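You operate a simulated robot arm through the tools that you are given. There is no shell and no other tool. Be economical: measure what you need, move in short steps, check, and stop when the job is done.

You run a simulated two-armed robot. Do the job below in one go: nothing can be reset, and whatever is moved stays where it is left.

TASK
Pick up the orange scoop from the front of the long steel bench with one hand, pass it to the other hand and put it on the third shelf from the bottom of the blue rack.

The check looks at the end state, three seconds after you hand in, the way a careful person would. Anything else that was tipped, shoved, dropped, spilled or broken makes it a failure.

THE ROBOT
Two 6-joint arms with two-finger parallel grippers on one trunk, on a base that drives. Base frame: it is fixed to the floor where the robot stands at the start and does not move with it; the origin is under the middle of the robot, x ahead of it, y to its left, z up; the surface under the hand at the start is at about z = 800. Lengths are in mm, angles in degrees, forces in N, time in s.
The left shoulder is at the start at [-96, 177, 781], the right one opposite. With the tool pointing down near the work surface each hand reaches from about 100 to 700 mm from the robot's upright axis, wherever it stands, measured 20 degrees to its own side. Places, roughly: third shelf of the blue rack [-1800, -4100, 1200]. Payload 1.57 kg a hand.
Tool frame (each hand has its own): the origin (TCP) lies between the finger pads and is the grasp point; the fingertips stand 30 mm ahead of it; z points along the fingers, y is the line along which they close. The gripper opens to 80 mm. The fingers are 17 mm wide and 12 mm thick; the gripper's body (40 by 82 mm) begins 80 mm behind the TCP.
Orientation is told as [roll, pitch, yaw] about the base's x, y, z axes, in that order, counted from this pose: with the fingers straight down and closing along the base's y, the tool's x points along the base's -x, its y along +y and its z along -z.

THE INTERFACE
- The arms move only by the tool nudge_tool. It takes "left_plan", "right_plan" or both (then of equal length, played together; a hand with none holds still); each is a list of rows, each an object of numbers (a shift or turn left out is 0, a gripper value left out holds the last): "gripper": the finger opening in mm, from 0 to 80; "tx", "ty", "tz": the shift along the base's x, y, z in mm; "ax", "ay", "az": the turn, a rotation vector about the base's x, y, z in degrees. In form: [{"gripper": .., "tx": .., "ty": .., "tz": .., "ax": .., "ay": .., "az": ..}, ...]. A call has 1 to 10 rows; each row shifts and turns the commanded pose from where the row before left it. Each row takes 0.2 s and may step no farther than 50 mm and 8.6 degrees from the row before; otherwise, or with a gripper value out of range, the whole call is refused. Where a pose cannot be reached the arm comes as near as it can. A force on the tool above 40 N (or 10 N above the force at the start of the call, whichever is more), or a blocked arm, ends the call early, and 0.2 s more pass. The fingers move at their own pace (about 72 mm/s each) and stop on an object; they squeeze with about 23 N. The grip force told is the motor's: it shows also when the fingers shut on nothing. Time passes only in rows, and 0.2 s behind the last, so rows that do not move let the fingers close. The reply holds the time, the measured pose of the TCP, the force on the tool along the base axes, the opening and the grip force, in the units named above and with some noise, with the torque about the TCP (base axes, N m) and any sound that the robot's microphone picked up, and new pictures: "views" is both (left out), scene, wrist or none (wrist: the cameras of the hands that moved).
- Cameras (640 x 400 px; columns grow to the right, rows downward): "scene" is now at [30.3, -34.3, 1500.7]; the picture's right is [-0.45, -0.90, 0.00], its down [-0.68, 0.34, -0.65] and it looks along [0.58, -0.29, -0.76] (base axes); focal length 276 px, centre (320, 200). "left" rides on the left gripper at [72, 7, -122] in its tool frame; the picture's right is [-0.09, 1.00, 0.00], its down [-0.84, -0.08, -0.54] and it looks along [-0.54, -0.05, 0.84] (tool axes); focal length 238 px, centre (320, 200). "right" rides on the right gripper at [72, -7, -122] in its tool frame; the picture's right is [0.09, 1.00, 0.00], its down [-0.84, 0.08, -0.54] and it looks along [-0.54, 0.05, 0.84] (tool axes); focal length 238 px, centre (320, 200). There is no depth. A picture from a camera that has moved, and an enlarged one, comes with that camera's place and axes in the base frame and with its lens.
- slide_trunk(by): slides the trunk up (or, below 0, down) by that many mm; the arms and the scene camera ride with it, the base frame stays. It gives what a move gives, with no picture.
- drive_base(legs): drives the robot by 1 to 6 legs, each [ahead, left, turn to the left] in mm, mm and degrees, along the robot's own axes; the way and the turn of a leg run together, so that a leg with both is an arc; at most 1500 mm and 180 degrees a leg. The arms and the cameras ride along, it lands a little off, and it stops where it bumps. It gives what a move gives, and a new picture of the scene camera.
- turn_head(pan, tilt): turns the head with the scene camera to pan (to the left, within 143 degrees either way) and tilt (down, from -29 to 69), counted from straight ahead of the robot. It gives what a move gives, and a new picture of the scene camera.
- zoom(camera, box): a new picture of the part [left, top, right, bottom] of that camera's present view, enlarged. No time passes.
- close_job(): hands the job in; it is judged then, once.

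Work in short steps. Places have to be worked out from the pictures, the camera data and where the tool is seen: move nearer, look again, correct. Check each grasp and each placing, and mend what went wrong. You have 120 turns and 260 pictures in all, those below and enlarged ones among them. Open the grippers and draw the arms clear of the work before you hand the job in, unless the task says otherwise; then end with one line.

The tools are called after "Call:" as name(argument=value, ...) on one line, values as JSON. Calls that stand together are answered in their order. nudge_tool: Moves the arms, as the interface text tells. Its arguments: {"type":"object","properties":{"left_plan":{"type":"array","items":{"type":"object","properties":{"gripper":{"type":"number"},"tx":{"type":"number"},"ty":{"type":"number"},"tz":{"type":"number"},"ax":{"type":"number"},"ay":{"type":"number"},"az":{"type":"number"}}}},"right_plan":{"type":"array","items":{"type":"object","properties":{"gripper":{"type":"number"},"tx":{"type":"number"},"ty":{"type":"number"},"tz":{"type":"number"},"ax":{"type":"number"},"ay":{"type":"number"},"az":{"type":"number"}}}},"views":{"type":"string","enum":["both","scene","wrist","none"]}},"required":[]} The other tools are called the same way: slide_trunk (by) slides the trunk up or down; drive_base (legs) drives the base; turn_head (pan, tilt) turns the head that bears the scene camera; zoom (camera, box) takes an enlarged picture of a part of a camera's view; close_job () hands the job in.

At the start:

```text
time: 0.0
left_ee_pos: [413.0, 16.1, 1110.7]
left_tcp_rot: [0.1, -0.1, -0.2]
left_ft_force: [0.5, -0.2, -1.0]
left_wrist_torque: [0.02, -0.03, -0.04]
left_grip_width: 80.1
left_gripper_force: 0.1
right_ee_pos: [421.6, -388.0, 1101.6]
right_tcp_rot: [0.0, 0.1, 0.0]
right_ft_force: [-0.6, -0.5, -0.2]
right_wrist_torque: [0.01, -0.02, 0.03]
right_grip_width: 80.1
right_gripper_force: 0.1
trunk travel left (down, up): [-225.0, 103.0]
robot x, y, heading: [-0.5, 3.1, -0.0]
head pan, tilt: [-26.5, 49.6]
```

scene: 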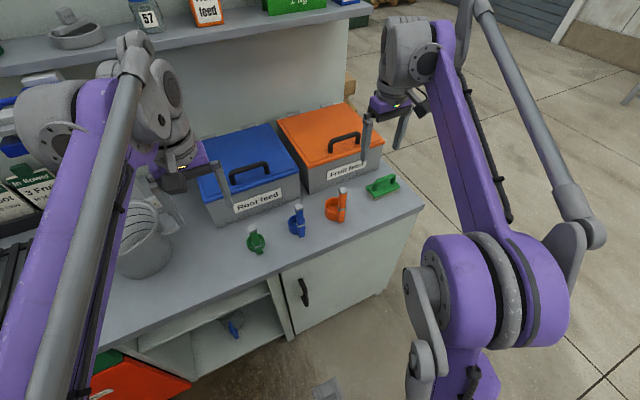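
right: 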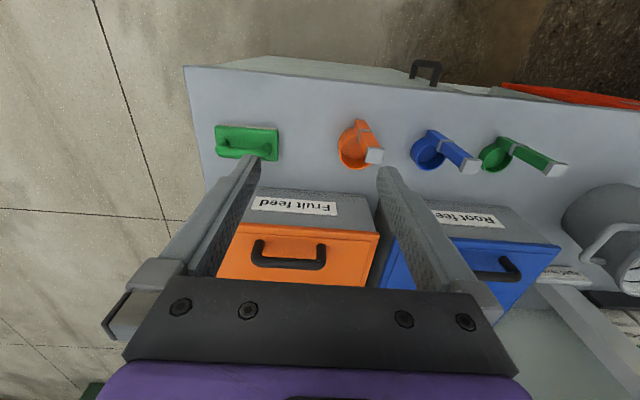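
left: 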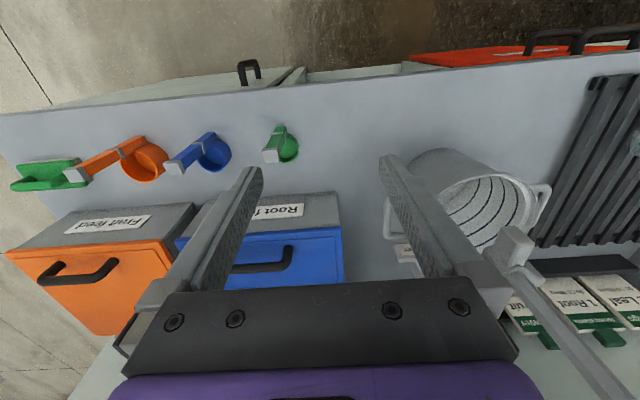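

I'll zoom in on the scoop from all three cameras before moving.

Call:
zoom(camera="scene", box=[220, 150, 420, 275])

Call:
zoom(camera="right", box=[280, 90, 440, 190])

Call:
zoom(camera="left", box=[40, 110, 200, 210])

```text
3.20 times, centred on (320, 212) of scene
camera zoom: at [30.3, -34.3, 1500.7], right [-0.45, -0.9, 0.0], down [-0.68, 0.34, -0.65], along [0.58, -0.29, -0.76], focal length 883 px, centre (320, 160)
```

zoom: 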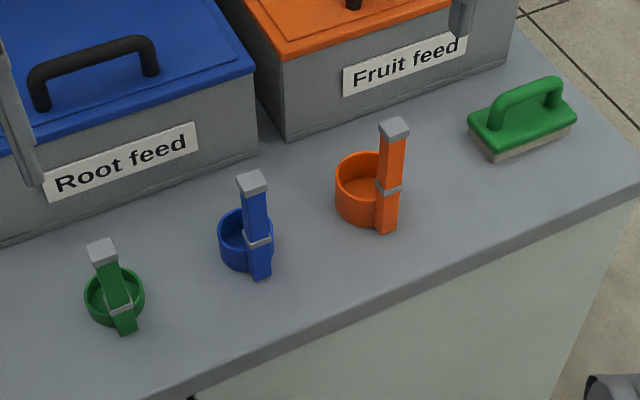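

```text
4.00 times, centred on (360, 140) of right
camera zoom: at [349.5, -396.0, 1223.4], right [-0.09, 1.0, 0.0], down [0.84, 0.08, 0.54], along [0.54, 0.05, -0.84], focal length 953 px, centre (160, 440)
```

zoom: 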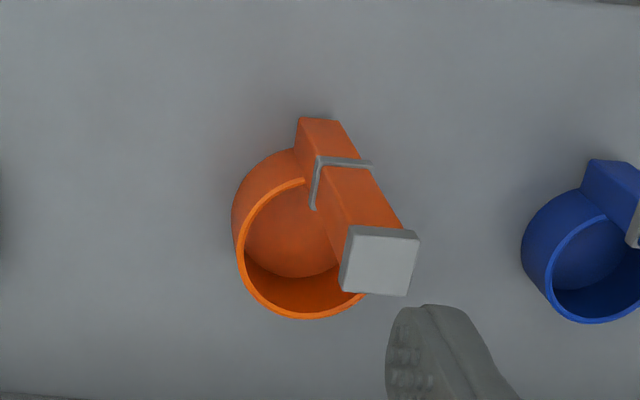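

```text
4.00 times, centred on (120, 160) of left
camera zoom: at [341.4, 22.8, 1233.1], right [0.09, 1.0, 0.0], down [0.84, -0.08, 0.54], along [0.54, -0.05, -0.84], focal length 953 px, centre (1120, 360)
```

zoom: 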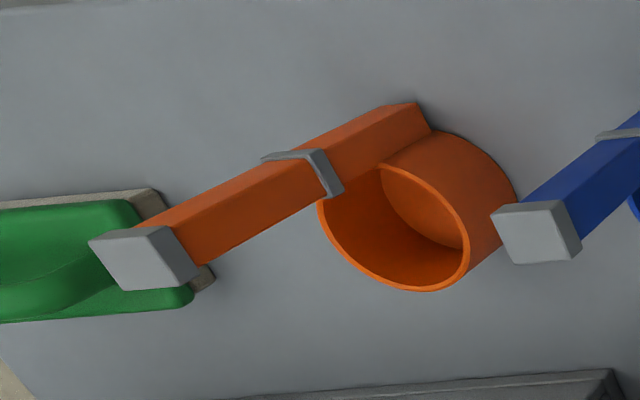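

The handle is upright, about 21 mm square, with its top near [456, -318, 947] and the cup on its far side. I'll bring the right hand over it, fingers down and closing along y, and look again.

Call:
nudge_tool(right_plan=[{"tx": 17, "ty": 35, "tz": -20, "gripper": 60}, {"tx": 17, "ty": 34, "tz": -20}, {"tz": -20}, {}], views="wrist")

```text
time: 1.0
left_ee_pos: [412.7, 16.2, 1110.7]
left_tcp_rot: [0.0, -0.1, 0.0]
left_ft_force: [1.2, 0.0, -0.4]
left_wrist_torque: [-0.02, 0.01, -0.01]
left_grip_width: 80.2
left_gripper_force: 0.1
right_ee_pos: [454.7, -318.4, 1039.8]
right_tcp_rot: [-0.1, 0.1, 0.0]
right_ft_force: [-1.0, 0.0, -0.4]
right_wrist_torque: [-0.01, 0.03, 0.01]
right_grip_width: 60.1
right_gripper_force: 0.0
trunk travel left (down, up): [-225.0, 103.0]
robot x, y, heading: [0.2, 0.9, -0.1]
head pan, tilt: [-26.5, 49.6]
camera right: at [383.7, -326.4, 1163.0], right [-0.09, 1.0, 0.0], down [0.84, 0.08, 0.54], along [0.54, 0.05, -0.84], focal length 238 px, centre (320, 200)
```

right: 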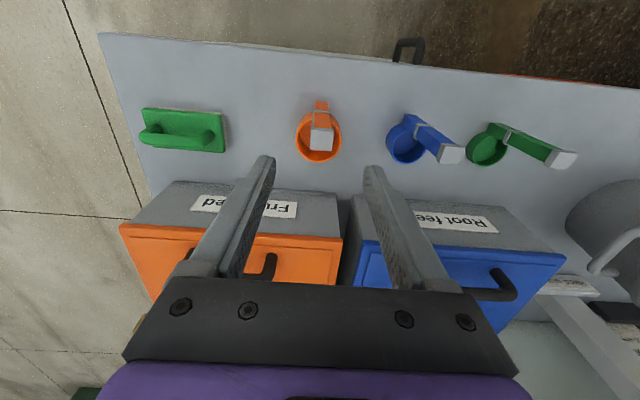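

The cap sits at [455, -319, 947], so the hand is aligned. I'll descend to z≈932 and close.

Call:
nudge_tool(right_plan=[{"tz": -40}, {"tz": -40}, {"tz": -28}, {}, {"gripper": 0}, {}, {}])

```text
time: 2.6
left_ee_pos: [413.2, 15.5, 1111.0]
left_tcp_rot: [0.1, 0.1, -0.1]
left_ft_force: [0.0, 0.3, -0.4]
left_wrist_torque: [0.0, 0.02, -0.03]
left_grip_width: 79.9
left_gripper_force: 0.1
right_ee_pos: [455.5, -320.5, 932.6]
right_tcp_rot: [0.0, 0.0, 0.0]
right_ft_force: [0.0, 0.2, 0.0]
right_wrist_torque: [-0.02, -0.01, 0.0]
right_grip_width: 17.4
right_gripper_force: 22.8
trunk travel left (down, up): [-225.0, 103.0]
robot x, y, heading: [-0.9, 0.8, 0.1]
head pan, tilt: [-26.5, 49.6]
camera scene: at [30.3, -34.3, 1500.7], right [-0.45, -0.9, 0.0], down [-0.68, 0.34, -0.65], along [0.58, -0.29, -0.76], focal length 276 px, centre (320, 200)
camera right: at [383.9, -327.7, 1055.1], right [-0.09, 1.0, 0.0], down [0.84, 0.08, 0.54], along [0.54, 0.05, -0.84], focal length 238 px, centre (320, 200)
```

scene: 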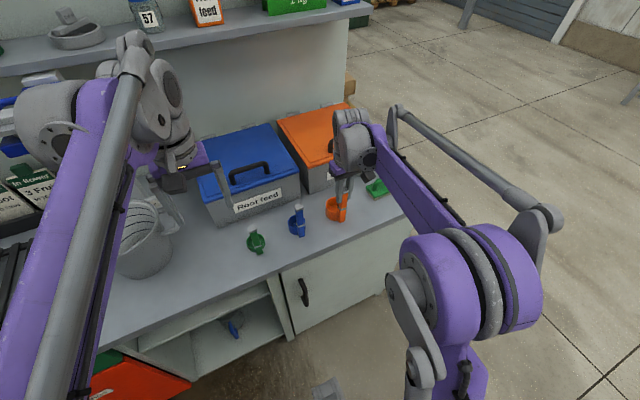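
right: 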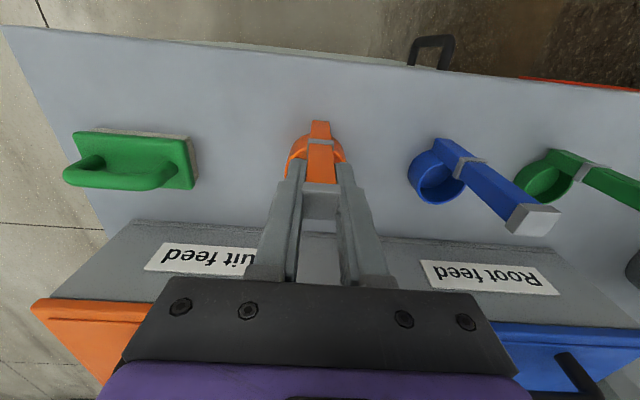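

Gripped at 17.4 mm width. I'll lift straight up and check the hold.

Call:
nudge_tool(right_plan=[{"tz": 20}, {"tz": 40}, {"tz": 40}, {"tz": 40}, {"tz": 40}, {"tz": 40}, {"tx": -20}, {"tx": -20}, {}])

```text
time: 4.6
left_ee_pos: [413.6, 15.3, 1111.6]
left_tcp_rot: [0.1, 0.0, 0.0]
left_ft_force: [0.0, 0.1, 0.2]
left_wrist_torque: [0.02, -0.02, 0.0]
left_grip_width: 80.0
left_gripper_force: 0.0
right_ee_pos: [415.3, -320.1, 1151.7]
right_tcp_rot: [-0.1, -0.1, 0.0]
right_ft_force: [-1.0, 0.5, -1.5]
right_wrist_torque: [0.0, 0.02, 0.01]
right_grip_width: 17.5
right_gripper_force: 22.5
trunk travel left (down, up): [-225.0, 103.0]
robot x, y, heading: [2.1, 0.3, -0.2]
head pan, tilt: [-26.5, 49.6]
camera scene: at [30.8, -34.4, 1500.7], right [-0.45, -0.9, 0.0], down [-0.68, 0.34, -0.65], along [0.58, -0.29, -0.76], focal length 276 px, centre (320, 200)
camera right: at [344.1, -327.4, 1274.5], right [-0.09, 1.0, 0.0], down [0.84, 0.08, 0.54], along [0.54, 0.05, -0.84], focal length 238 px, centre (320, 200)
```

scene: 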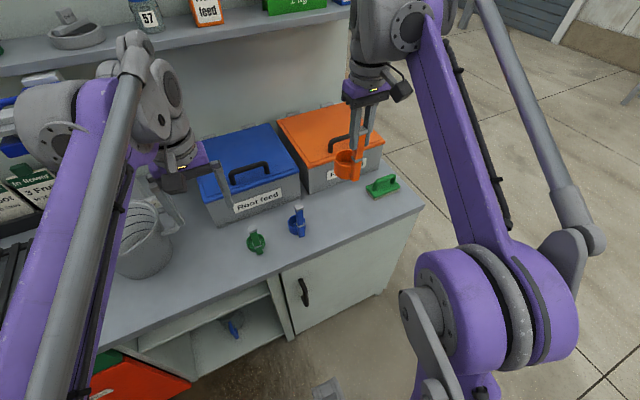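
right: 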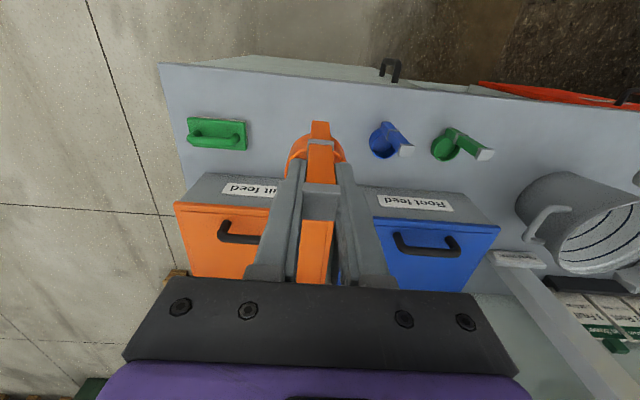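

The scoop is held and lifted. I'll look around before backing away from the bench.

Call:
turn_head(pan=-115, tilt=15)

Call:
turn_head(pan=143, tilt=30)

Call:
turn_head(pan=-143, tilt=40)

```text
time: 6.2
left_ee_pos: [413.3, 16.0, 1110.8]
left_tcp_rot: [0.0, -0.1, -0.1]
left_ft_force: [-1.1, 0.8, -0.2]
left_wrist_torque: [0.0, 0.0, -0.02]
left_grip_width: 80.2
left_gripper_force: 0.0
right_ee_pos: [415.4, -320.5, 1151.2]
right_tcp_rot: [0.0, 0.0, -0.1]
right_ft_force: [0.4, 0.2, 0.2]
right_wrist_torque: [-0.04, 0.02, -0.05]
right_grip_width: 17.6
right_gripper_force: 23.4
trunk travel left (down, up): [-225.0, 103.0]
robot x, y, heading: [1.4, 1.7, -0.0]
head pan, tilt: [-115.0, 15.0]
camera scene: at [-78.4, -84.5, 1553.8], right [-0.91, 0.42, 0.0], down [0.11, 0.23, -0.97], along [-0.41, -0.88, -0.26], focal length 276 px, centre (320, 200)
```

scene: 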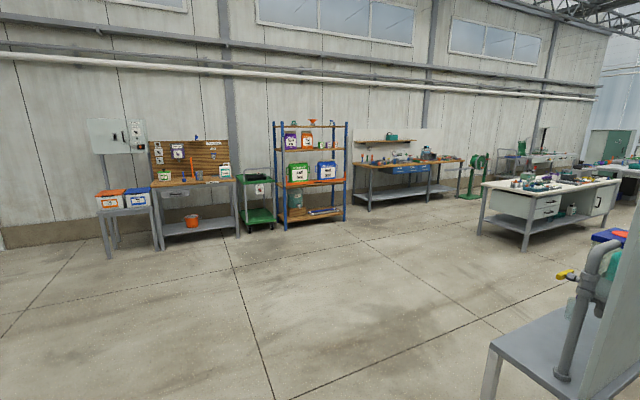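

```text
time: 9.8
left_ee_pos: [413.5, 15.7, 1111.8]
left_tcp_rot: [0.1, 0.1, 0.0]
left_ft_force: [0.5, -0.3, -0.2]
left_wrist_torque: [-0.04, 0.0, 0.04]
left_grip_width: 79.9
left_gripper_force: 0.0
right_ee_pos: [415.4, -319.8, 1152.6]
right_tcp_rot: [0.0, 0.0, 0.0]
right_ft_force: [0.5, 0.0, -0.5]
right_wrist_torque: [0.01, -0.01, 0.02]
right_grip_width: 17.8
right_gripper_force: 23.2
trunk travel left (down, up): [-225.0, 103.0]
robot x, y, heading: [2.1, -3.4, 0.0]
head pan, tilt: [143.0, 30.0]
camera scene: at [-111.1, 54.6, 1529.7], right [0.6, 0.8, 0.0], down [0.4, -0.3, -0.87], along [-0.69, 0.52, -0.5], focal length 276 px, centre (320, 200)
```

scene: 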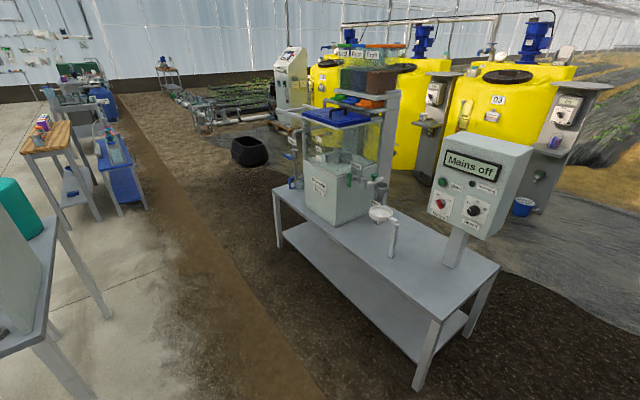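

```text
time: 13.8
left_ee_pos: [413.9, 14.1, 1111.0]
left_tcp_rot: [0.0, 0.0, 0.1]
left_ft_force: [0.2, -0.5, -0.2]
left_wrist_torque: [-0.01, 0.03, -0.01]
left_grip_width: 79.8
left_gripper_force: 0.1
right_ee_pos: [415.5, -319.8, 1152.4]
right_tcp_rot: [0.0, 0.0, -0.1]
right_ft_force: [0.0, -0.1, -0.9]
right_wrist_torque: [-0.02, 0.02, -0.03]
right_grip_width: 17.4
right_gripper_force: 23.0
trunk travel left (down, up): [-225.0, 103.0]
robot x, y, heading: [3.5, -0.6, 0.4]
head pan, tilt: [-143.0, 40.0]
camera scene: at [-106.8, -51.0, 1514.3], right [-0.6, 0.8, 0.0], down [0.51, 0.39, -0.77], along [-0.61, -0.46, -0.64], focal length 276 px, centre (320, 200)
```

scene: 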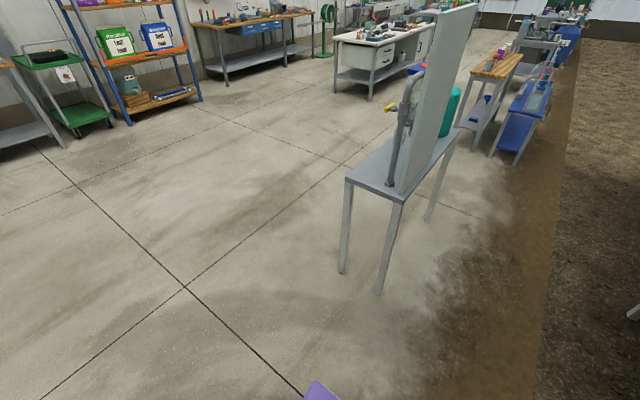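

The blue rack's front is near y≈-3950, x from -1300 to -2350. There is a table about 1 m behind me, so I'll back off only 400 mm for the handover.

Call:
drive_base(legs=[[-400, 0, 0]])

Call:
turn_head(pan=0, tilt=50)

```text
time: 16.2
left_ee_pos: [13.8, 16.1, 1109.8]
left_tcp_rot: [0.0, 0.0, 0.0]
left_ft_force: [-0.3, -0.1, 0.3]
left_wrist_torque: [-0.02, -0.01, -0.01]
left_grip_width: 80.1
left_gripper_force: 0.0
right_ee_pos: [16.8, -319.3, 1152.3]
right_tcp_rot: [0.1, 0.0, 0.1]
right_ft_force: [-0.1, 0.5, 0.2]
right_wrist_torque: [0.0, -0.01, 0.0]
right_grip_width: 17.3
right_gripper_force: 23.4
trunk travel left (down, up): [-225.0, 103.0]
robot x, y, heading: [-395.9, -0.7, 0.2]
head pan, tilt: [-143.0, 40.0]
camera scene: at [-506.1, -51.7, 1514.3], right [-0.6, 0.8, 0.0], down [0.51, 0.39, -0.77], along [-0.61, -0.46, -0.64], focal length 276 px, centre (320, 200)
```

scene: 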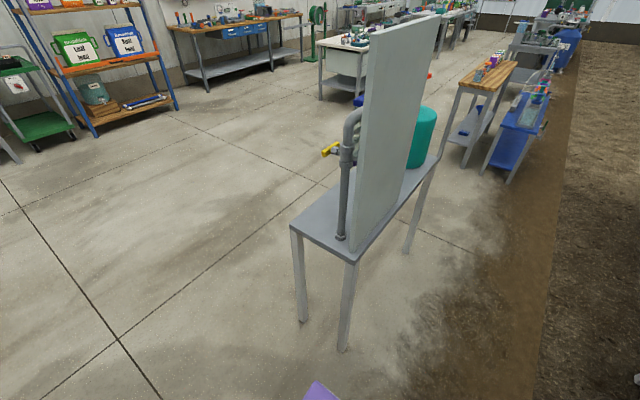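

```text
time: 18.5
left_ee_pos: [15.9, 16.3, 1110.7]
left_tcp_rot: [0.1, 0.0, 0.0]
left_ft_force: [-0.8, 1.0, -0.4]
left_wrist_torque: [0.0, -0.02, 0.0]
left_grip_width: 80.1
left_gripper_force: 0.1
right_ee_pos: [18.2, -319.0, 1151.9]
right_tcp_rot: [0.1, 0.0, 0.1]
right_ft_force: [1.3, -1.0, -0.9]
right_wrist_torque: [-0.05, 0.02, 0.0]
right_grip_width: 17.2
right_gripper_force: 23.5
trunk travel left (down, up): [-225.0, 103.0]
robot x, y, heading: [-399.1, -1.0, -0.0]
head pan, tilt: [0.0, 50.0]
camera scene: at [-361.0, -0.2, 1500.1], right [0.0, -1.0, 0.0], down [-0.77, 0.0, -0.64], along [0.64, 0.0, -0.77], focal length 276 px, centre (320, 200)
```

scene: 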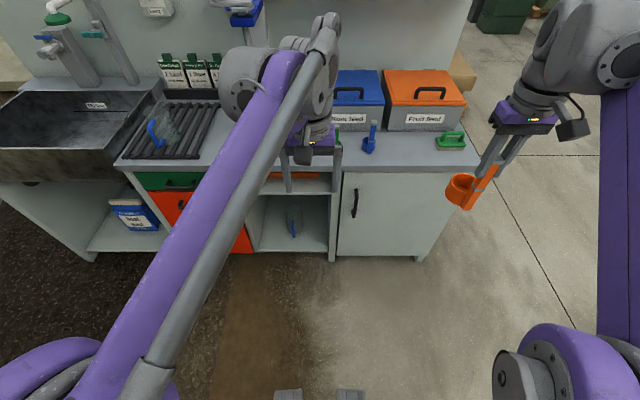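

I'll turn the left hand to point forward, 30° below horizontal and yawed -30°, drawn back. The right hand turns the scoop to match and brings it toward the middle.

Call:
nudge_tool(left_plan=[{"tx": -23, "ty": 10, "tz": 8, "ay": -8.5}, {"tx": -23, "ty": 10, "tz": 8, "ay": -8.5}, {"tx": -23, "ty": 10, "tz": 8, "ay": -8.5}, {"tx": -23, "ty": 10, "tz": 8, "ay": -8.5}, {"tx": -23, "ty": 10, "tz": 8, "ay": -8.5}, {"tx": -23, "ty": 10, "tz": 8, "ay": -8.5}, {"tx": -23, "ty": 10, "tz": 7, "ay": -8.5}, {}], views="scene")

```text
time: 20.3
left_ee_pos: [-147.7, 84.7, 1165.2]
left_tcp_rot: [-0.2, -59.4, 0.1]
left_ft_force: [-0.5, 0.8, -0.2]
left_wrist_torque: [0.01, 0.01, -0.01]
left_grip_width: 80.1
left_gripper_force: 0.0
right_ee_pos: [16.9, -319.8, 1151.3]
right_tcp_rot: [0.0, -0.1, 0.1]
right_ft_force: [0.0, 0.4, -0.7]
right_wrist_torque: [-0.01, 0.03, -0.01]
right_grip_width: 17.4
right_gripper_force: 23.0
trunk travel left (down, up): [-225.0, 103.0]
robot x, y, heading: [-398.0, -1.3, 0.2]
head pan, tilt: [0.0, 50.0]
camera scene: at [-360.6, -1.2, 1500.1], right [0.0, -1.0, 0.0], down [-0.77, 0.0, -0.64], along [0.64, 0.0, -0.77], focal length 276 px, centre (320, 200)
```

scene: 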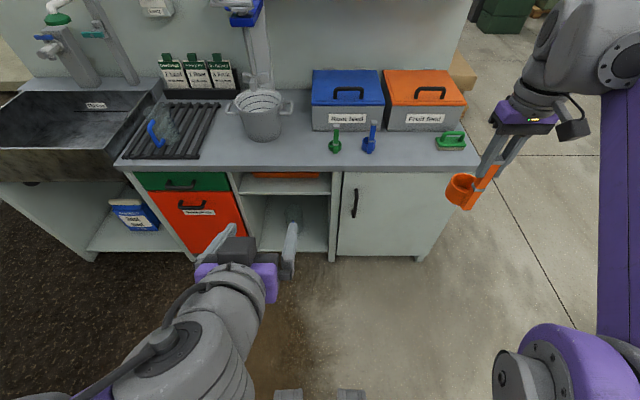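

Left pose reached. Now I'll yaw both hands -30° and bring the scoop toward the middle.

Call:
nudge_tool(left_plan=[{"az": -7.5}, {"az": -7.5}, {"az": -7.5}, {"az": -7.5}, {}, {}, {}], right_plan=[{"ty": 33, "az": -7.5}, {"ty": 33, "az": -7.5}, {"ty": 33, "az": -7.5}, {"ty": 33, "az": -7.5}, {"ty": 33}, {"ty": 35}, {}])

```text
time: 21.9
left_ee_pos: [-134.6, 75.2, 1162.6]
left_tcp_rot: [-0.4, -56.4, -23.2]
left_ft_force: [0.1, -0.6, 0.0]
left_wrist_torque: [0.0, -0.02, -0.01]
left_grip_width: 80.4
left_gripper_force: 0.1
left hand out of reach, approached as far as the arm can: row 1, 2, 3, 4
right_ee_pos: [16.3, -120.0, 1151.3]
right_tcp_rot: [-0.1, 0.0, -29.9]
right_ft_force: [-0.7, 0.0, -0.4]
right_wrist_torque: [0.0, 0.02, -0.02]
right_grip_width: 17.4
right_gripper_force: 22.8
trunk travel left (down, up): [-225.0, 103.0]
robot x, y, heading: [-396.6, 2.7, 0.1]
head pan, tilt: [0.0, 50.0]
camera scene: at [-361.0, -0.6, 1500.1], right [0.0, -1.0, 0.0], down [-0.77, 0.0, -0.64], along [0.64, 0.0, -0.77], focal length 276 px, centre (320, 200)
camera right: at [-49.1, -90.6, 1273.9], right [0.42, 0.91, 0.0], down [0.76, -0.35, 0.54], along [0.49, -0.23, -0.84], focal length 238 px, centre (320, 200)
camera left: at [-262.2, 138.0, 1170.9], right [0.44, 0.89, 0.07], down [-0.02, -0.07, 1.0], along [0.9, -0.44, -0.01], focal length 238 px, centre (320, 200)
```

scene: 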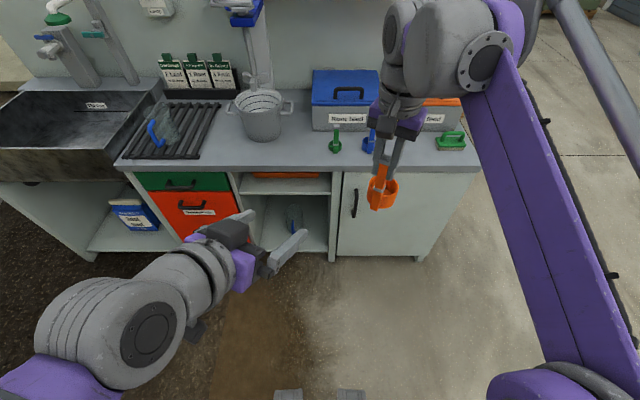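
right: 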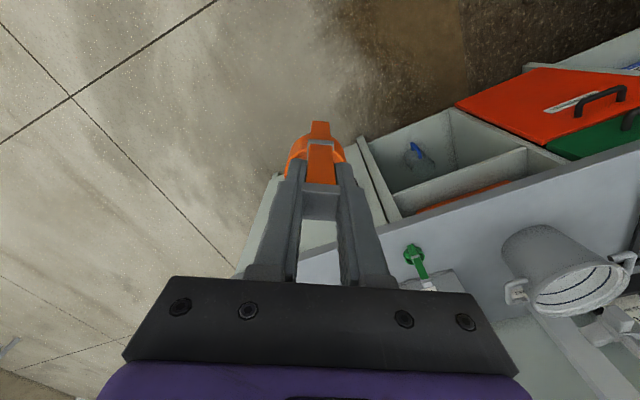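
left: 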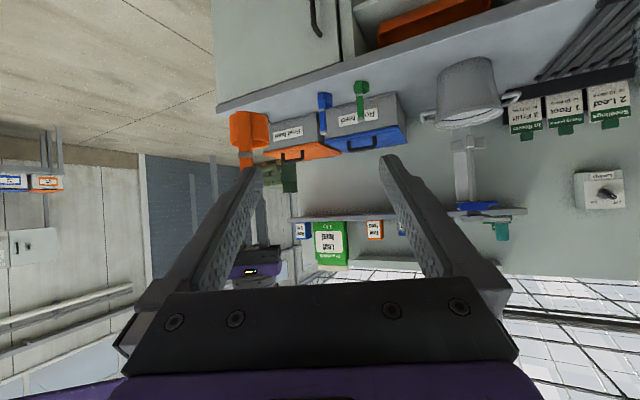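

The left hand is too near the trunk for that yaw. I'll move both hands 70 mm further forward and check the left orientation.

Call:
nudge_tool(left_plan=[{"tx": 35}, {"tx": 35}, {}], right_plan=[{"tx": 35}, {"tx": 35}, {}], views="none")

```text
time: 22.7
left_ee_pos: [-66.6, 76.5, 1163.2]
left_tcp_rot: [-0.4, -56.5, -23.1]
left_ft_force: [-0.2, -0.2, 0.0]
left_wrist_torque: [0.01, 0.01, -0.01]
left_grip_width: 80.0
left_gripper_force: 0.1
right_ee_pos: [84.9, -119.8, 1153.5]
right_tcp_rot: [0.1, -0.1, -29.9]
right_ft_force: [-0.8, -0.1, -0.3]
right_wrist_torque: [-0.04, 0.02, -0.01]
right_grip_width: 17.4
right_gripper_force: 22.3
trunk travel left (down, up): [-225.0, 103.0]
robot x, y, heading: [-400.0, 2.2, 0.3]
head pan, tilt: [0.0, 50.0]
```

Call:
nudge_tool(left_plan=[{"tx": 20, "az": -3.4}, {"tx": 18, "ty": -20, "az": -3.4}, {"ty": -40, "tz": 10}, {"tx": 10, "ty": -40}, {"tx": 10, "ty": -43}, {}], views="both")

```text
time: 24.1
left_ee_pos: [-6.8, -65.9, 1173.0]
left_tcp_rot: [-0.5, -56.4, -29.8]
left_ft_force: [-0.2, -0.2, 1.3]
left_wrist_torque: [-0.03, 0.0, 0.0]
left_grip_width: 80.1
left_gripper_force: 0.0
right_ee_pos: [85.4, -120.0, 1152.4]
right_tcp_rot: [-0.1, -0.1, -29.9]
right_ft_force: [-0.4, -0.2, -0.9]
right_wrist_torque: [-0.03, 0.01, -0.02]
right_grip_width: 17.8
right_gripper_force: 23.1
trunk travel left (down, up): [-225.0, 103.0]
robot x, y, heading: [-402.1, 0.7, 0.0]
head pan, tilt: [0.0, 50.0]
camera scene: at [-361.6, 0.4, 1500.1], right [0.0, -1.0, 0.0], down [-0.77, 0.0, -0.64], along [0.64, 0.0, -0.77], focal length 276 px, centre (320, 200)
camera left: at [-126.0, 10.5, 1181.0], right [0.55, 0.83, 0.07], down [-0.03, -0.07, 1.0], along [0.84, -0.55, -0.01], focal length 238 px, centre (320, 200)
```

scene: 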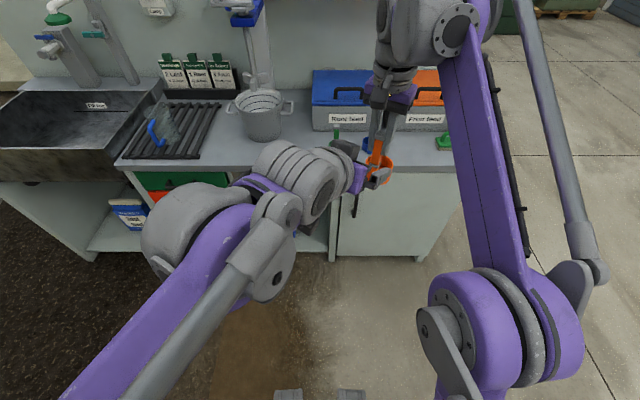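
left: 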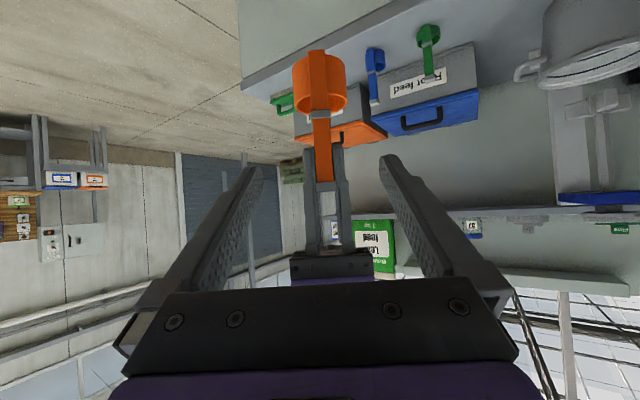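

The handle is centred, but the clear span between the right fingertips and the grey band is only about z 1092–1122. I'll flatten the left hand to 20° below horizontal, drop level with that span, then recheck.

Call:
nudge_tool(left_plan=[{"tx": 3, "ty": -2, "tz": -16, "ax": -3.35, "ay": -5.8}, {"tx": 3, "ty": -3, "tz": -16, "ax": -3.35, "ay": -5.8}, {}], views="wrist")

```text
time: 24.9
left_ee_pos: [-0.1, -71.5, 1141.5]
left_tcp_rot: [-0.5, -69.9, -29.8]
left_ft_force: [-0.5, 0.9, 0.5]
left_wrist_torque: [0.04, -0.02, 0.0]
left_grip_width: 80.2
left_gripper_force: 0.0
right_ee_pos: [87.3, -119.6, 1152.0]
right_tcp_rot: [0.0, 0.0, -29.9]
right_ft_force: [0.2, -0.8, -1.5]
right_wrist_torque: [0.0, 0.0, -0.01]
right_grip_width: 17.6
right_gripper_force: 23.0
trunk travel left (down, up): [-225.0, 103.0]
robot x, y, heading: [-400.5, -1.8, -0.1]
head pan, tilt: [0.0, 50.0]
camera left: at [-117.3, 4.9, 1115.4], right [0.53, 0.84, 0.08], down [-0.23, 0.05, 0.97], along [0.82, -0.53, 0.22], focal length 238 px, centre (320, 200)
```

left: 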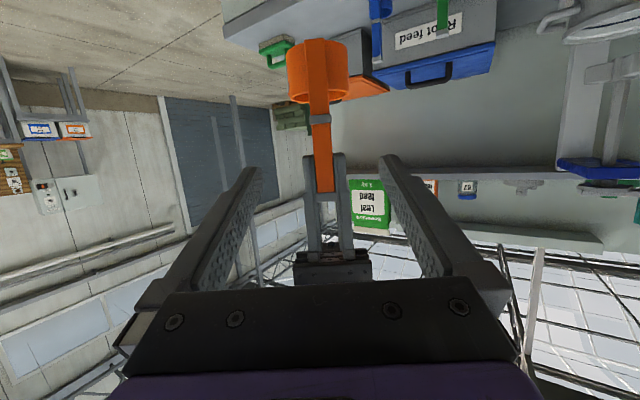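

The clear span works out to z≈1095–1124, so I'll aim for 1108 and advance along the pointing direction.

Call:
nudge_tool(left_plan=[{"tx": 30, "ty": -17, "tz": -12}, {"tx": 30, "ty": -17, "tz": -12}, {"tx": 26, "ty": -14.5, "tz": -9.5}, {}], views="both")

Call:
zoom(camera="scene", box=[320, 90, 440, 210])

```text
time: 25.9
left_ee_pos: [86.3, -119.9, 1108.4]
left_tcp_rot: [-0.5, -69.9, -29.8]
left_ft_force: [0.1, 0.0, 1.1]
left_wrist_torque: [-0.01, -0.03, -0.04]
left_grip_width: 80.2
left_gripper_force: 0.1
right_ee_pos: [85.1, -120.1, 1151.4]
right_tcp_rot: [0.0, 0.0, -29.9]
right_ft_force: [-0.1, 0.8, -0.8]
right_wrist_torque: [-0.07, 0.03, -0.01]
right_grip_width: 17.7
right_gripper_force: 22.8
trunk travel left (down, up): [-225.0, 103.0]
robot x, y, heading: [-397.4, -2.3, -0.1]
head pan, tilt: [0.0, 50.0]
camera scene: at [-361.6, 0.2, 1500.1], right [0.0, -1.0, 0.0], down [-0.77, 0.0, -0.64], along [0.64, 0.0, -0.77], focal length 276 px, centre (320, 200)
camera left: at [-31.0, -44.5, 1082.2], right [0.53, 0.84, 0.08], down [-0.23, 0.05, 0.97], along [0.82, -0.53, 0.22], focal length 238 px, centre (320, 200)
```

scene: 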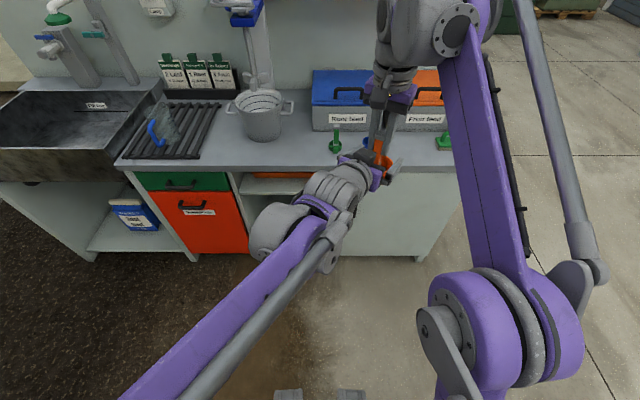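
left: 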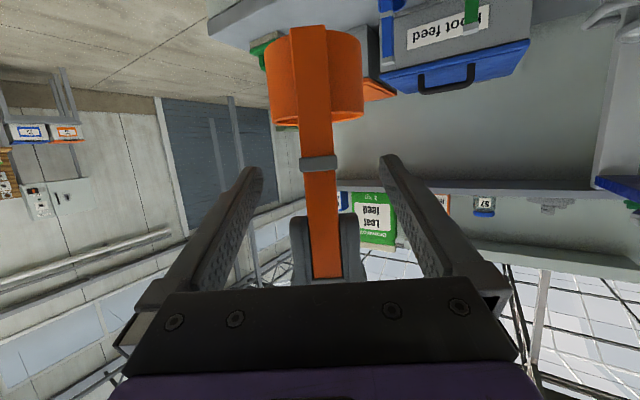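

```text
3.33 times, centred on (380, 150) of scene
camera zoom: at [-361.6, 0.2, 1500.1], right [0.0, -1.0, 0.0], down [-0.77, 0.0, -0.64], along [0.64, 0.0, -0.77], focal length 920 px, centre (120, 367)
```

zoom: 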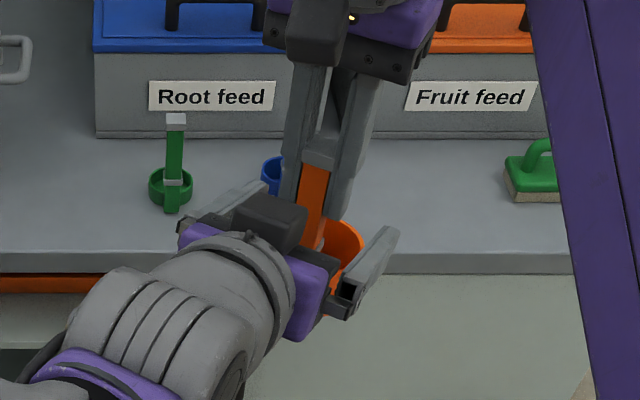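

The TCP projects to about (319, 192), on the handle between the band and the right fingertips. I'll close the left gripper.

Call:
nudge_tool(left_plan=[{"gripper": 0}, {}, {}, {}], views="wrist")

```text
time: 26.9
left_ee_pos: [86.5, -119.9, 1107.9]
left_tcp_rot: [-0.5, -70.0, -29.9]
left_ft_force: [4.3, 4.8, 0.4]
left_wrist_torque: [-0.03, 0.04, 0.03]
left_grip_width: 17.5
left_gripper_force: 23.3
right_ee_pos: [86.0, -120.8, 1152.0]
right_tcp_rot: [-0.1, 0.0, -29.9]
right_ft_force: [-3.5, -4.9, -2.0]
right_wrist_torque: [-0.15, 0.13, -0.03]
right_grip_width: 17.6
right_gripper_force: 22.7
trunk travel left (down, up): [-225.0, 103.0]
robot x, y, heading: [-394.3, -1.6, -0.5]
head pan, tilt: [0.0, 50.0]
camera left: at [-30.7, -44.4, 1082.4], right [0.53, 0.84, 0.08], down [-0.23, 0.05, 0.97], along [0.82, -0.53, 0.22], focal length 238 px, centre (320, 200)
```

left: 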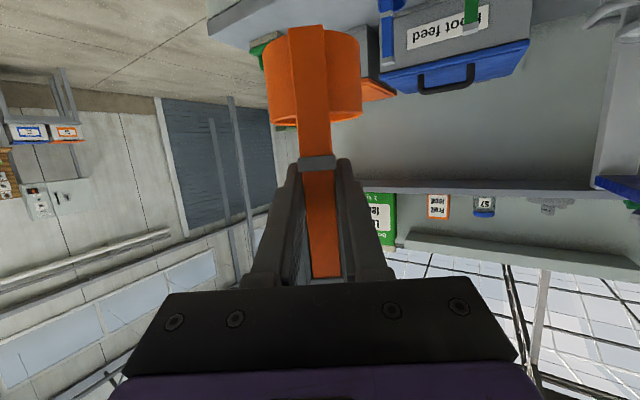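

The left hand grips at 17.5 mm. I'll open the right hand and raise it straight up.

Call:
nudge_tool(right_plan=[{"gripper": 50}, {}, {}, {"tz": 25}, {"tz": 35}, {"tz": 40}, {}], views="both")

```text
time: 28.5
left_ee_pos: [86.2, -121.1, 1108.2]
left_tcp_rot: [-0.5, -70.0, -29.9]
left_ft_force: [0.5, 1.1, -0.8]
left_wrist_torque: [-0.01, -0.01, -0.02]
left_grip_width: 17.5
left_gripper_force: 22.7
right_ee_pos: [69.7, -122.8, 1192.4]
right_tcp_rot: [0.0, 0.0, -29.9]
right_ft_force: [0.1, 0.4, 0.1]
right_wrist_torque: [0.0, -0.01, 0.0]
right_grip_width: 49.7
right_gripper_force: 0.1
right hand out of reach, approached as far as the arm can: row 5, 6
trunk travel left (down, up): [-225.0, 103.0]
robot x, y, heading: [-401.3, -3.5, 0.3]
head pan, tilt: [0.0, 50.0]
camera scene: at [-361.0, -0.2, 1500.1], right [0.0, -1.0, 0.0], down [-0.77, 0.0, -0.64], along [0.64, 0.0, -0.77], focal length 276 px, centre (320, 200)
camera right: at [5.0, -92.3, 1314.7], right [0.42, 0.91, 0.0], down [0.76, -0.35, 0.54], along [0.49, -0.23, -0.84], focal length 238 px, centre (320, 200)
```

scene: 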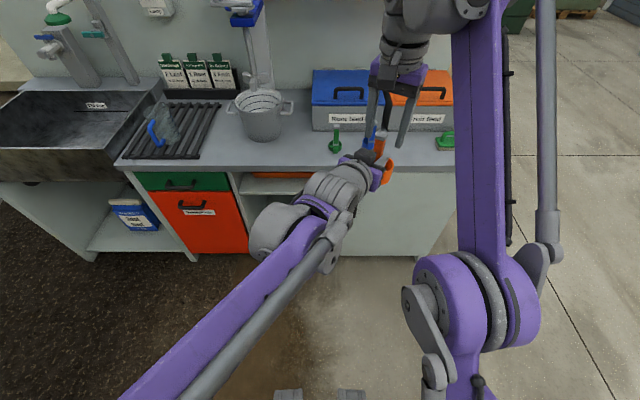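
right: 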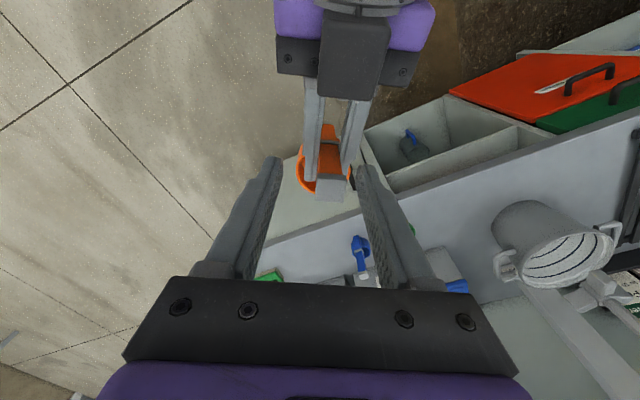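

The right arm is at its height limit with its tips level with the cap. I'll lower the left hand 80 mm to come clear of it.

Call:
nudge_tool(left_plan=[{"tz": -25}, {"tz": -25}, {"tz": -30}, {}], views="both")

```text
time: 29.5
left_ee_pos: [85.3, -121.2, 1027.9]
left_tcp_rot: [-0.5, -69.9, -29.8]
left_ft_force: [0.2, -0.1, 0.3]
left_wrist_torque: [0.06, 0.01, -0.02]
left_grip_width: 17.7
left_gripper_force: 22.8
right_ee_pos: [70.5, -121.6, 1192.5]
right_tcp_rot: [0.0, 0.0, -29.9]
right_ft_force: [-0.1, 0.3, 0.6]
right_wrist_torque: [0.03, 0.03, -0.03]
right_grip_width: 50.0
right_gripper_force: 0.0
trunk travel left (down, up): [-225.0, 103.0]
robot x, y, heading: [-397.8, -0.9, 0.1]
head pan, tilt: [0.0, 50.0]
camera scene: at [-361.3, -0.1, 1500.2], right [0.0, -1.0, 0.0], down [-0.77, 0.0, -0.64], along [0.64, 0.0, -0.77], focal length 276 px, centre (320, 200)
camera left: at [-31.9, -44.6, 1002.4], right [0.53, 0.84, 0.08], down [-0.23, 0.05, 0.97], along [0.82, -0.53, 0.22], focal length 238 px, centre (320, 200)
```

scene: 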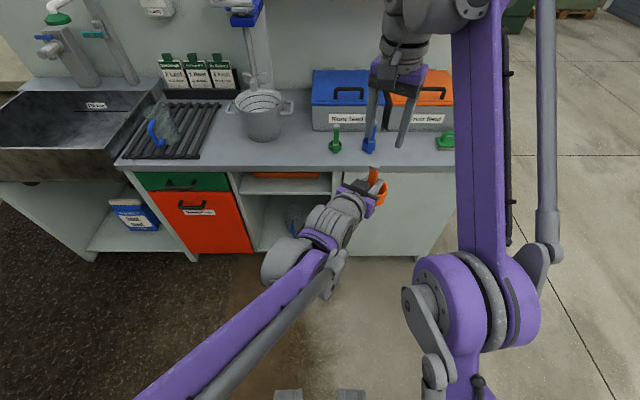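
left: 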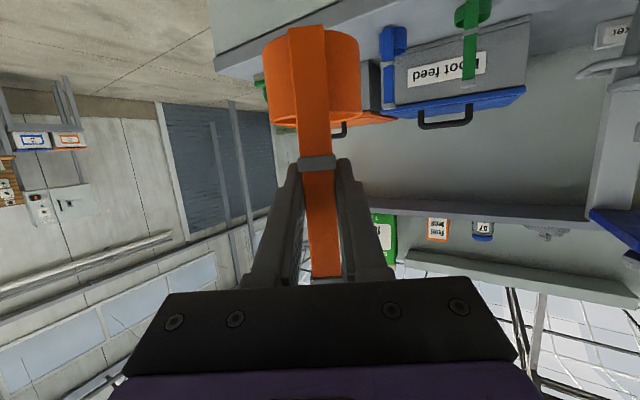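

Clear. I'll tuck the right arm back to its side and bring the left hand with the scoop to the left, straightening its yaw.

Call:
nudge_tool(right_plan=[{"ty": -35}, {"ty": -40}, {"ty": -40}, {"ty": -40, "tx": -30}, {"ty": -40, "tx": -40, "tz": -15}, {"ty": -25, "tx": -40, "tz": -15}, {"tx": -40, "tz": -15}, {"tx": -40, "tz": -15}, {}], left_plan=[{}, {}, {"ty": 30, "tx": -15, "az": 6}, {"ty": 40, "tx": -15, "az": 6}, {"ty": 40, "tx": -15, "az": 6}, {"ty": 40, "tx": -15, "az": 6}, {"ty": 40, "tx": -15, "az": 6}, {}, {}], views="scene")

```text
refused: row 5 steps farther than a row can; nothing moved
```

Call:
nudge_tool(right_plan=[{"ty": -35}, {"ty": -40}, {"ty": -40}, {"ty": -38, "tx": -25}, {"ty": -30, "tx": -35, "tz": -12}, {"ty": -25, "tx": -35, "tz": -15}, {"tx": -40, "tz": -15}, {"tx": -40, "tz": -15}, {}], left_plan=[{}, {}, {"ty": 30, "tx": -15, "az": 6}, {"ty": 40, "tx": -15, "az": 6}, {"ty": 40, "tx": -15, "az": 6}, {"ty": 40, "tx": -15, "az": 6}, {"ty": 40, "tx": -15, "az": 6}, {}, {}], views="scene")

```text
time: 31.5
left_ee_pos: [10.1, 69.6, 1028.6]
left_tcp_rot: [-0.6, -69.8, 0.2]
left_ft_force: [0.0, 0.4, 0.4]
left_wrist_torque: [0.01, 0.03, 0.02]
left_grip_width: 17.6
left_gripper_force: 23.0
right_ee_pos: [-105.5, -328.5, 1134.7]
right_tcp_rot: [0.0, 0.1, -29.8]
right_ft_force: [0.5, -0.5, 0.7]
right_wrist_torque: [0.02, -0.01, -0.01]
right_grip_width: 50.0
right_gripper_force: 0.0
trunk travel left (down, up): [-225.0, 103.0]
robot x, y, heading: [-396.8, -1.4, 0.6]
head pan, tilt: [0.0, 50.0]
camera scene: at [-360.3, -0.2, 1500.1], right [0.0, -1.0, 0.0], down [-0.77, 0.0, -0.64], along [0.64, 0.0, -0.77], focal length 276 px, centre (320, 200)
```

scene: 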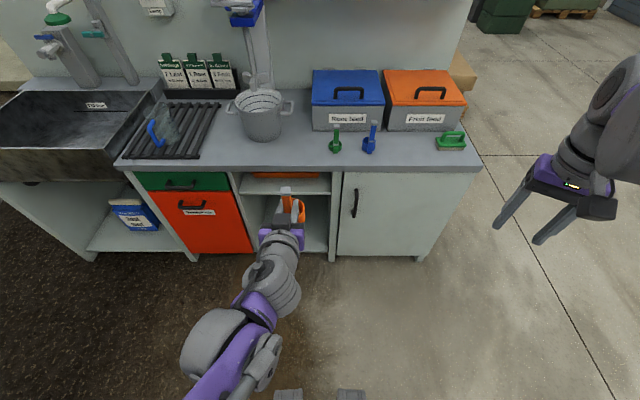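

Scoop is securely in the left hand. I'll turn right 90° and drive toward the rack.

Call:
drive_base(legs=[[0, 0, -90], [1300, 0, 0]])

Call:
turn_head(pan=-25, tilt=15)

```text
time: 41.8
left_ee_pos: [-283.5, -1703.6, 1027.2]
left_tcp_rot: [-0.4, -69.9, -88.3]
left_ft_force: [-0.2, -0.1, -0.6]
left_wrist_torque: [0.03, 0.01, 0.01]
left_grip_width: 17.5
left_gripper_force: 22.6
right_ee_pos: [-686.2, -1600.7, 1135.5]
right_tcp_rot: [0.0, 0.0, -118.3]
right_ft_force: [0.4, 0.4, 0.1]
right_wrist_torque: [-0.01, -0.02, 0.0]
right_grip_width: 50.3
right_gripper_force: 0.1
trunk travel left (down, up): [-225.0, 103.0]
robot x, y, heading: [-363.9, -1299.0, -88.3]
head pan, tilt: [0.0, 50.0]
camera scene: at [-363.1, -1334.2, 1500.1], right [-1.0, -0.03, 0.0], down [-0.02, 0.77, -0.64], along [0.02, -0.64, -0.77], focal length 276 px, centre (320, 200)
```

scene: 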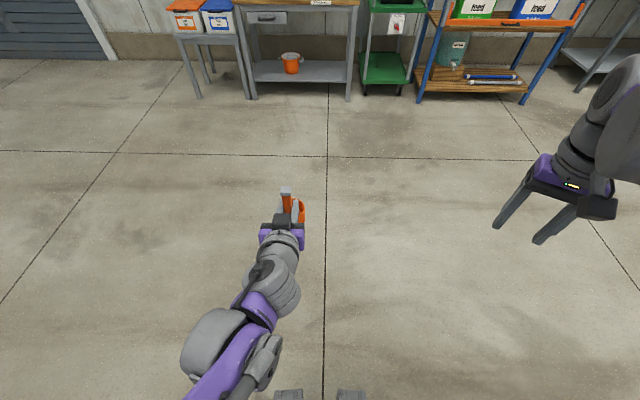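

```text
time: 42.8
left_ee_pos: [-284.1, -1704.1, 1028.1]
left_tcp_rot: [-0.4, -69.9, -88.3]
left_ft_force: [-0.6, -0.3, -1.1]
left_wrist_torque: [0.03, -0.04, 0.02]
left_grip_width: 17.7
left_gripper_force: 23.2
right_ee_pos: [-684.9, -1599.0, 1136.0]
right_tcp_rot: [0.0, -0.1, -118.3]
right_ft_force: [0.1, 0.2, 0.0]
right_wrist_torque: [0.01, 0.0, -0.01]
right_grip_width: 49.7
right_gripper_force: 0.1
trunk travel left (down, up): [-225.0, 103.0]
robot x, y, heading: [-362.7, -1296.5, -88.2]
head pan, tilt: [-25.0, 15.0]
camera scene: at [-402.3, -1342.9, 1553.8], right [-0.92, 0.4, 0.0], down [0.1, 0.24, -0.97], along [-0.38, -0.89, -0.26], focal length 276 px, centre (320, 200)
```

scene: 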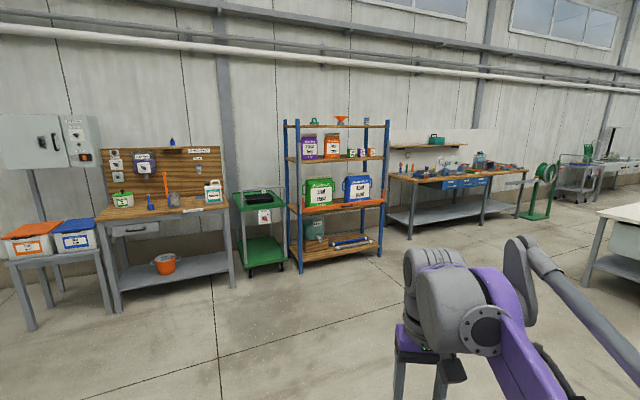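

Call:
zoom(camera="scene", box=[270, 105, 410, 195])

```text
4.44 times, centred on (340, 150) of scene
camera zoom: at [-402.3, -1342.9, 1553.8], right [-0.92, 0.4, 0.0], down [0.1, 0.24, -0.97], along [-0.38, -0.89, -0.26], focal length 1226 px, centre (231, 422)
```

zoom: 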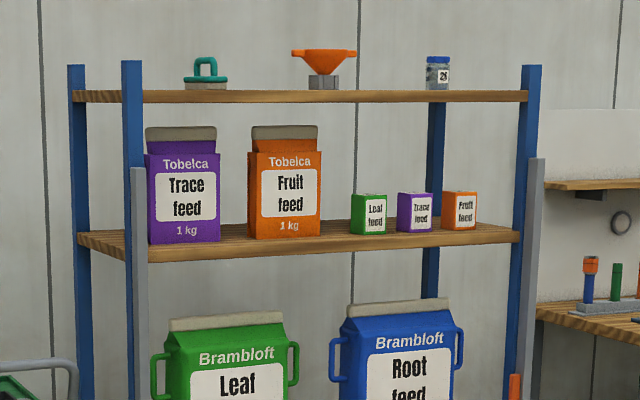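

The third shelf holds two bags and three small boxes. I'll move closer and face the rack to find a free spot.

Call:
drive_base(legs=[[1300, 0, -1.8], [0, -1460, 0]])

Call:
turn_head(pan=0, tilt=10)

```text
time: 61.9
left_ee_pos: [-1730.9, -3018.6, 1028.2]
left_tcp_rot: [-0.5, -69.9, -89.7]
left_ft_force: [0.0, -0.4, 0.4]
left_wrist_torque: [0.02, 0.02, 0.03]
left_grip_width: 17.8
left_gripper_force: 23.3
right_ee_pos: [-2129.0, -2904.5, 1135.2]
right_tcp_rot: [0.0, 0.0, -119.6]
right_ft_force: [0.2, 0.7, 0.0]
right_wrist_torque: [0.0, 0.02, 0.02]
right_grip_width: 50.0
right_gripper_force: 0.0
trunk travel left (down, up): [-225.0, 103.0]
robot x, y, heading: [-1798.5, -2610.1, -89.7]
head pan, tilt: [-25.0, 15.0]
camera scene: at [-1840.3, -2655.2, 1553.9], right [-0.91, 0.42, 0.0], down [0.11, 0.24, -0.97], along [-0.4, -0.88, -0.26], focal length 276 px, centre (320, 200)
```

scene: 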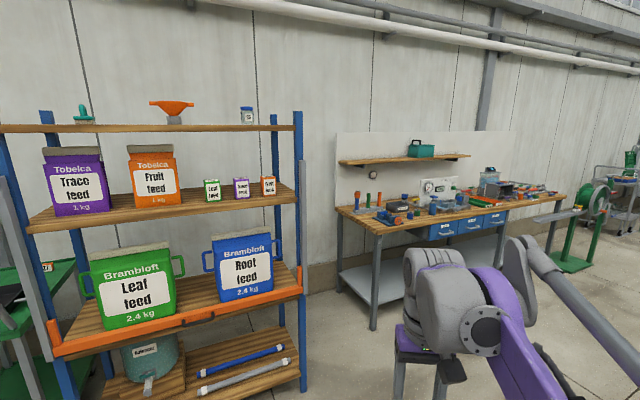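

```text
time: 62.8
left_ee_pos: [-1730.6, -3020.1, 1027.6]
left_tcp_rot: [-0.4, -69.9, -89.6]
left_ft_force: [0.3, 0.2, 0.3]
left_wrist_torque: [0.01, -0.01, 0.0]
left_grip_width: 17.5
left_gripper_force: 22.7
right_ee_pos: [-2129.8, -2905.5, 1135.5]
right_tcp_rot: [0.0, 0.0, -119.5]
right_ft_force: [0.1, 0.0, 0.5]
right_wrist_torque: [-0.01, 0.0, -0.01]
right_grip_width: 49.9
right_gripper_force: 0.0
trunk travel left (down, up): [-225.0, 103.0]
robot x, y, heading: [-1800.5, -2609.6, -89.9]
head pan, tilt: [0.0, 10.0]
camera scene: at [-1800.7, -2663.3, 1562.0], right [-1.0, -0.01, 0.0], down [0.0, 0.17, -0.98], along [0.01, -0.98, -0.17], focal length 276 px, centre (320, 200)
```

scene: 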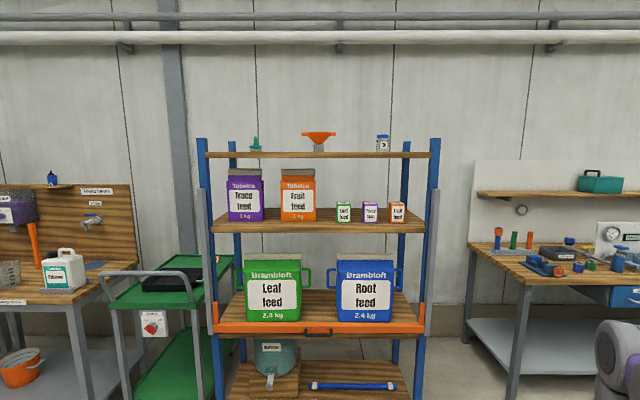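

Call:
zoom(camera="scene", box=[190, 125, 450, 265])

```text
2.46 times, centred on (320, 195) of scene
camera zoom: at [-1800.7, -2663.3, 1562.0], right [-1.0, -0.01, 0.0], down [0.0, 0.17, -0.98], along [0.01, -0.98, -0.17], focal length 679 px, centre (320, 212)
```

zoom: 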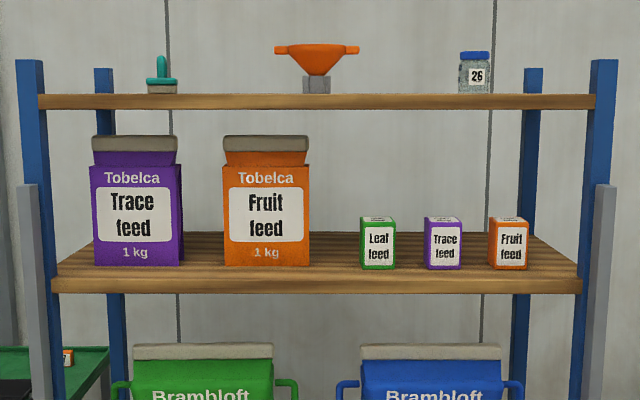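

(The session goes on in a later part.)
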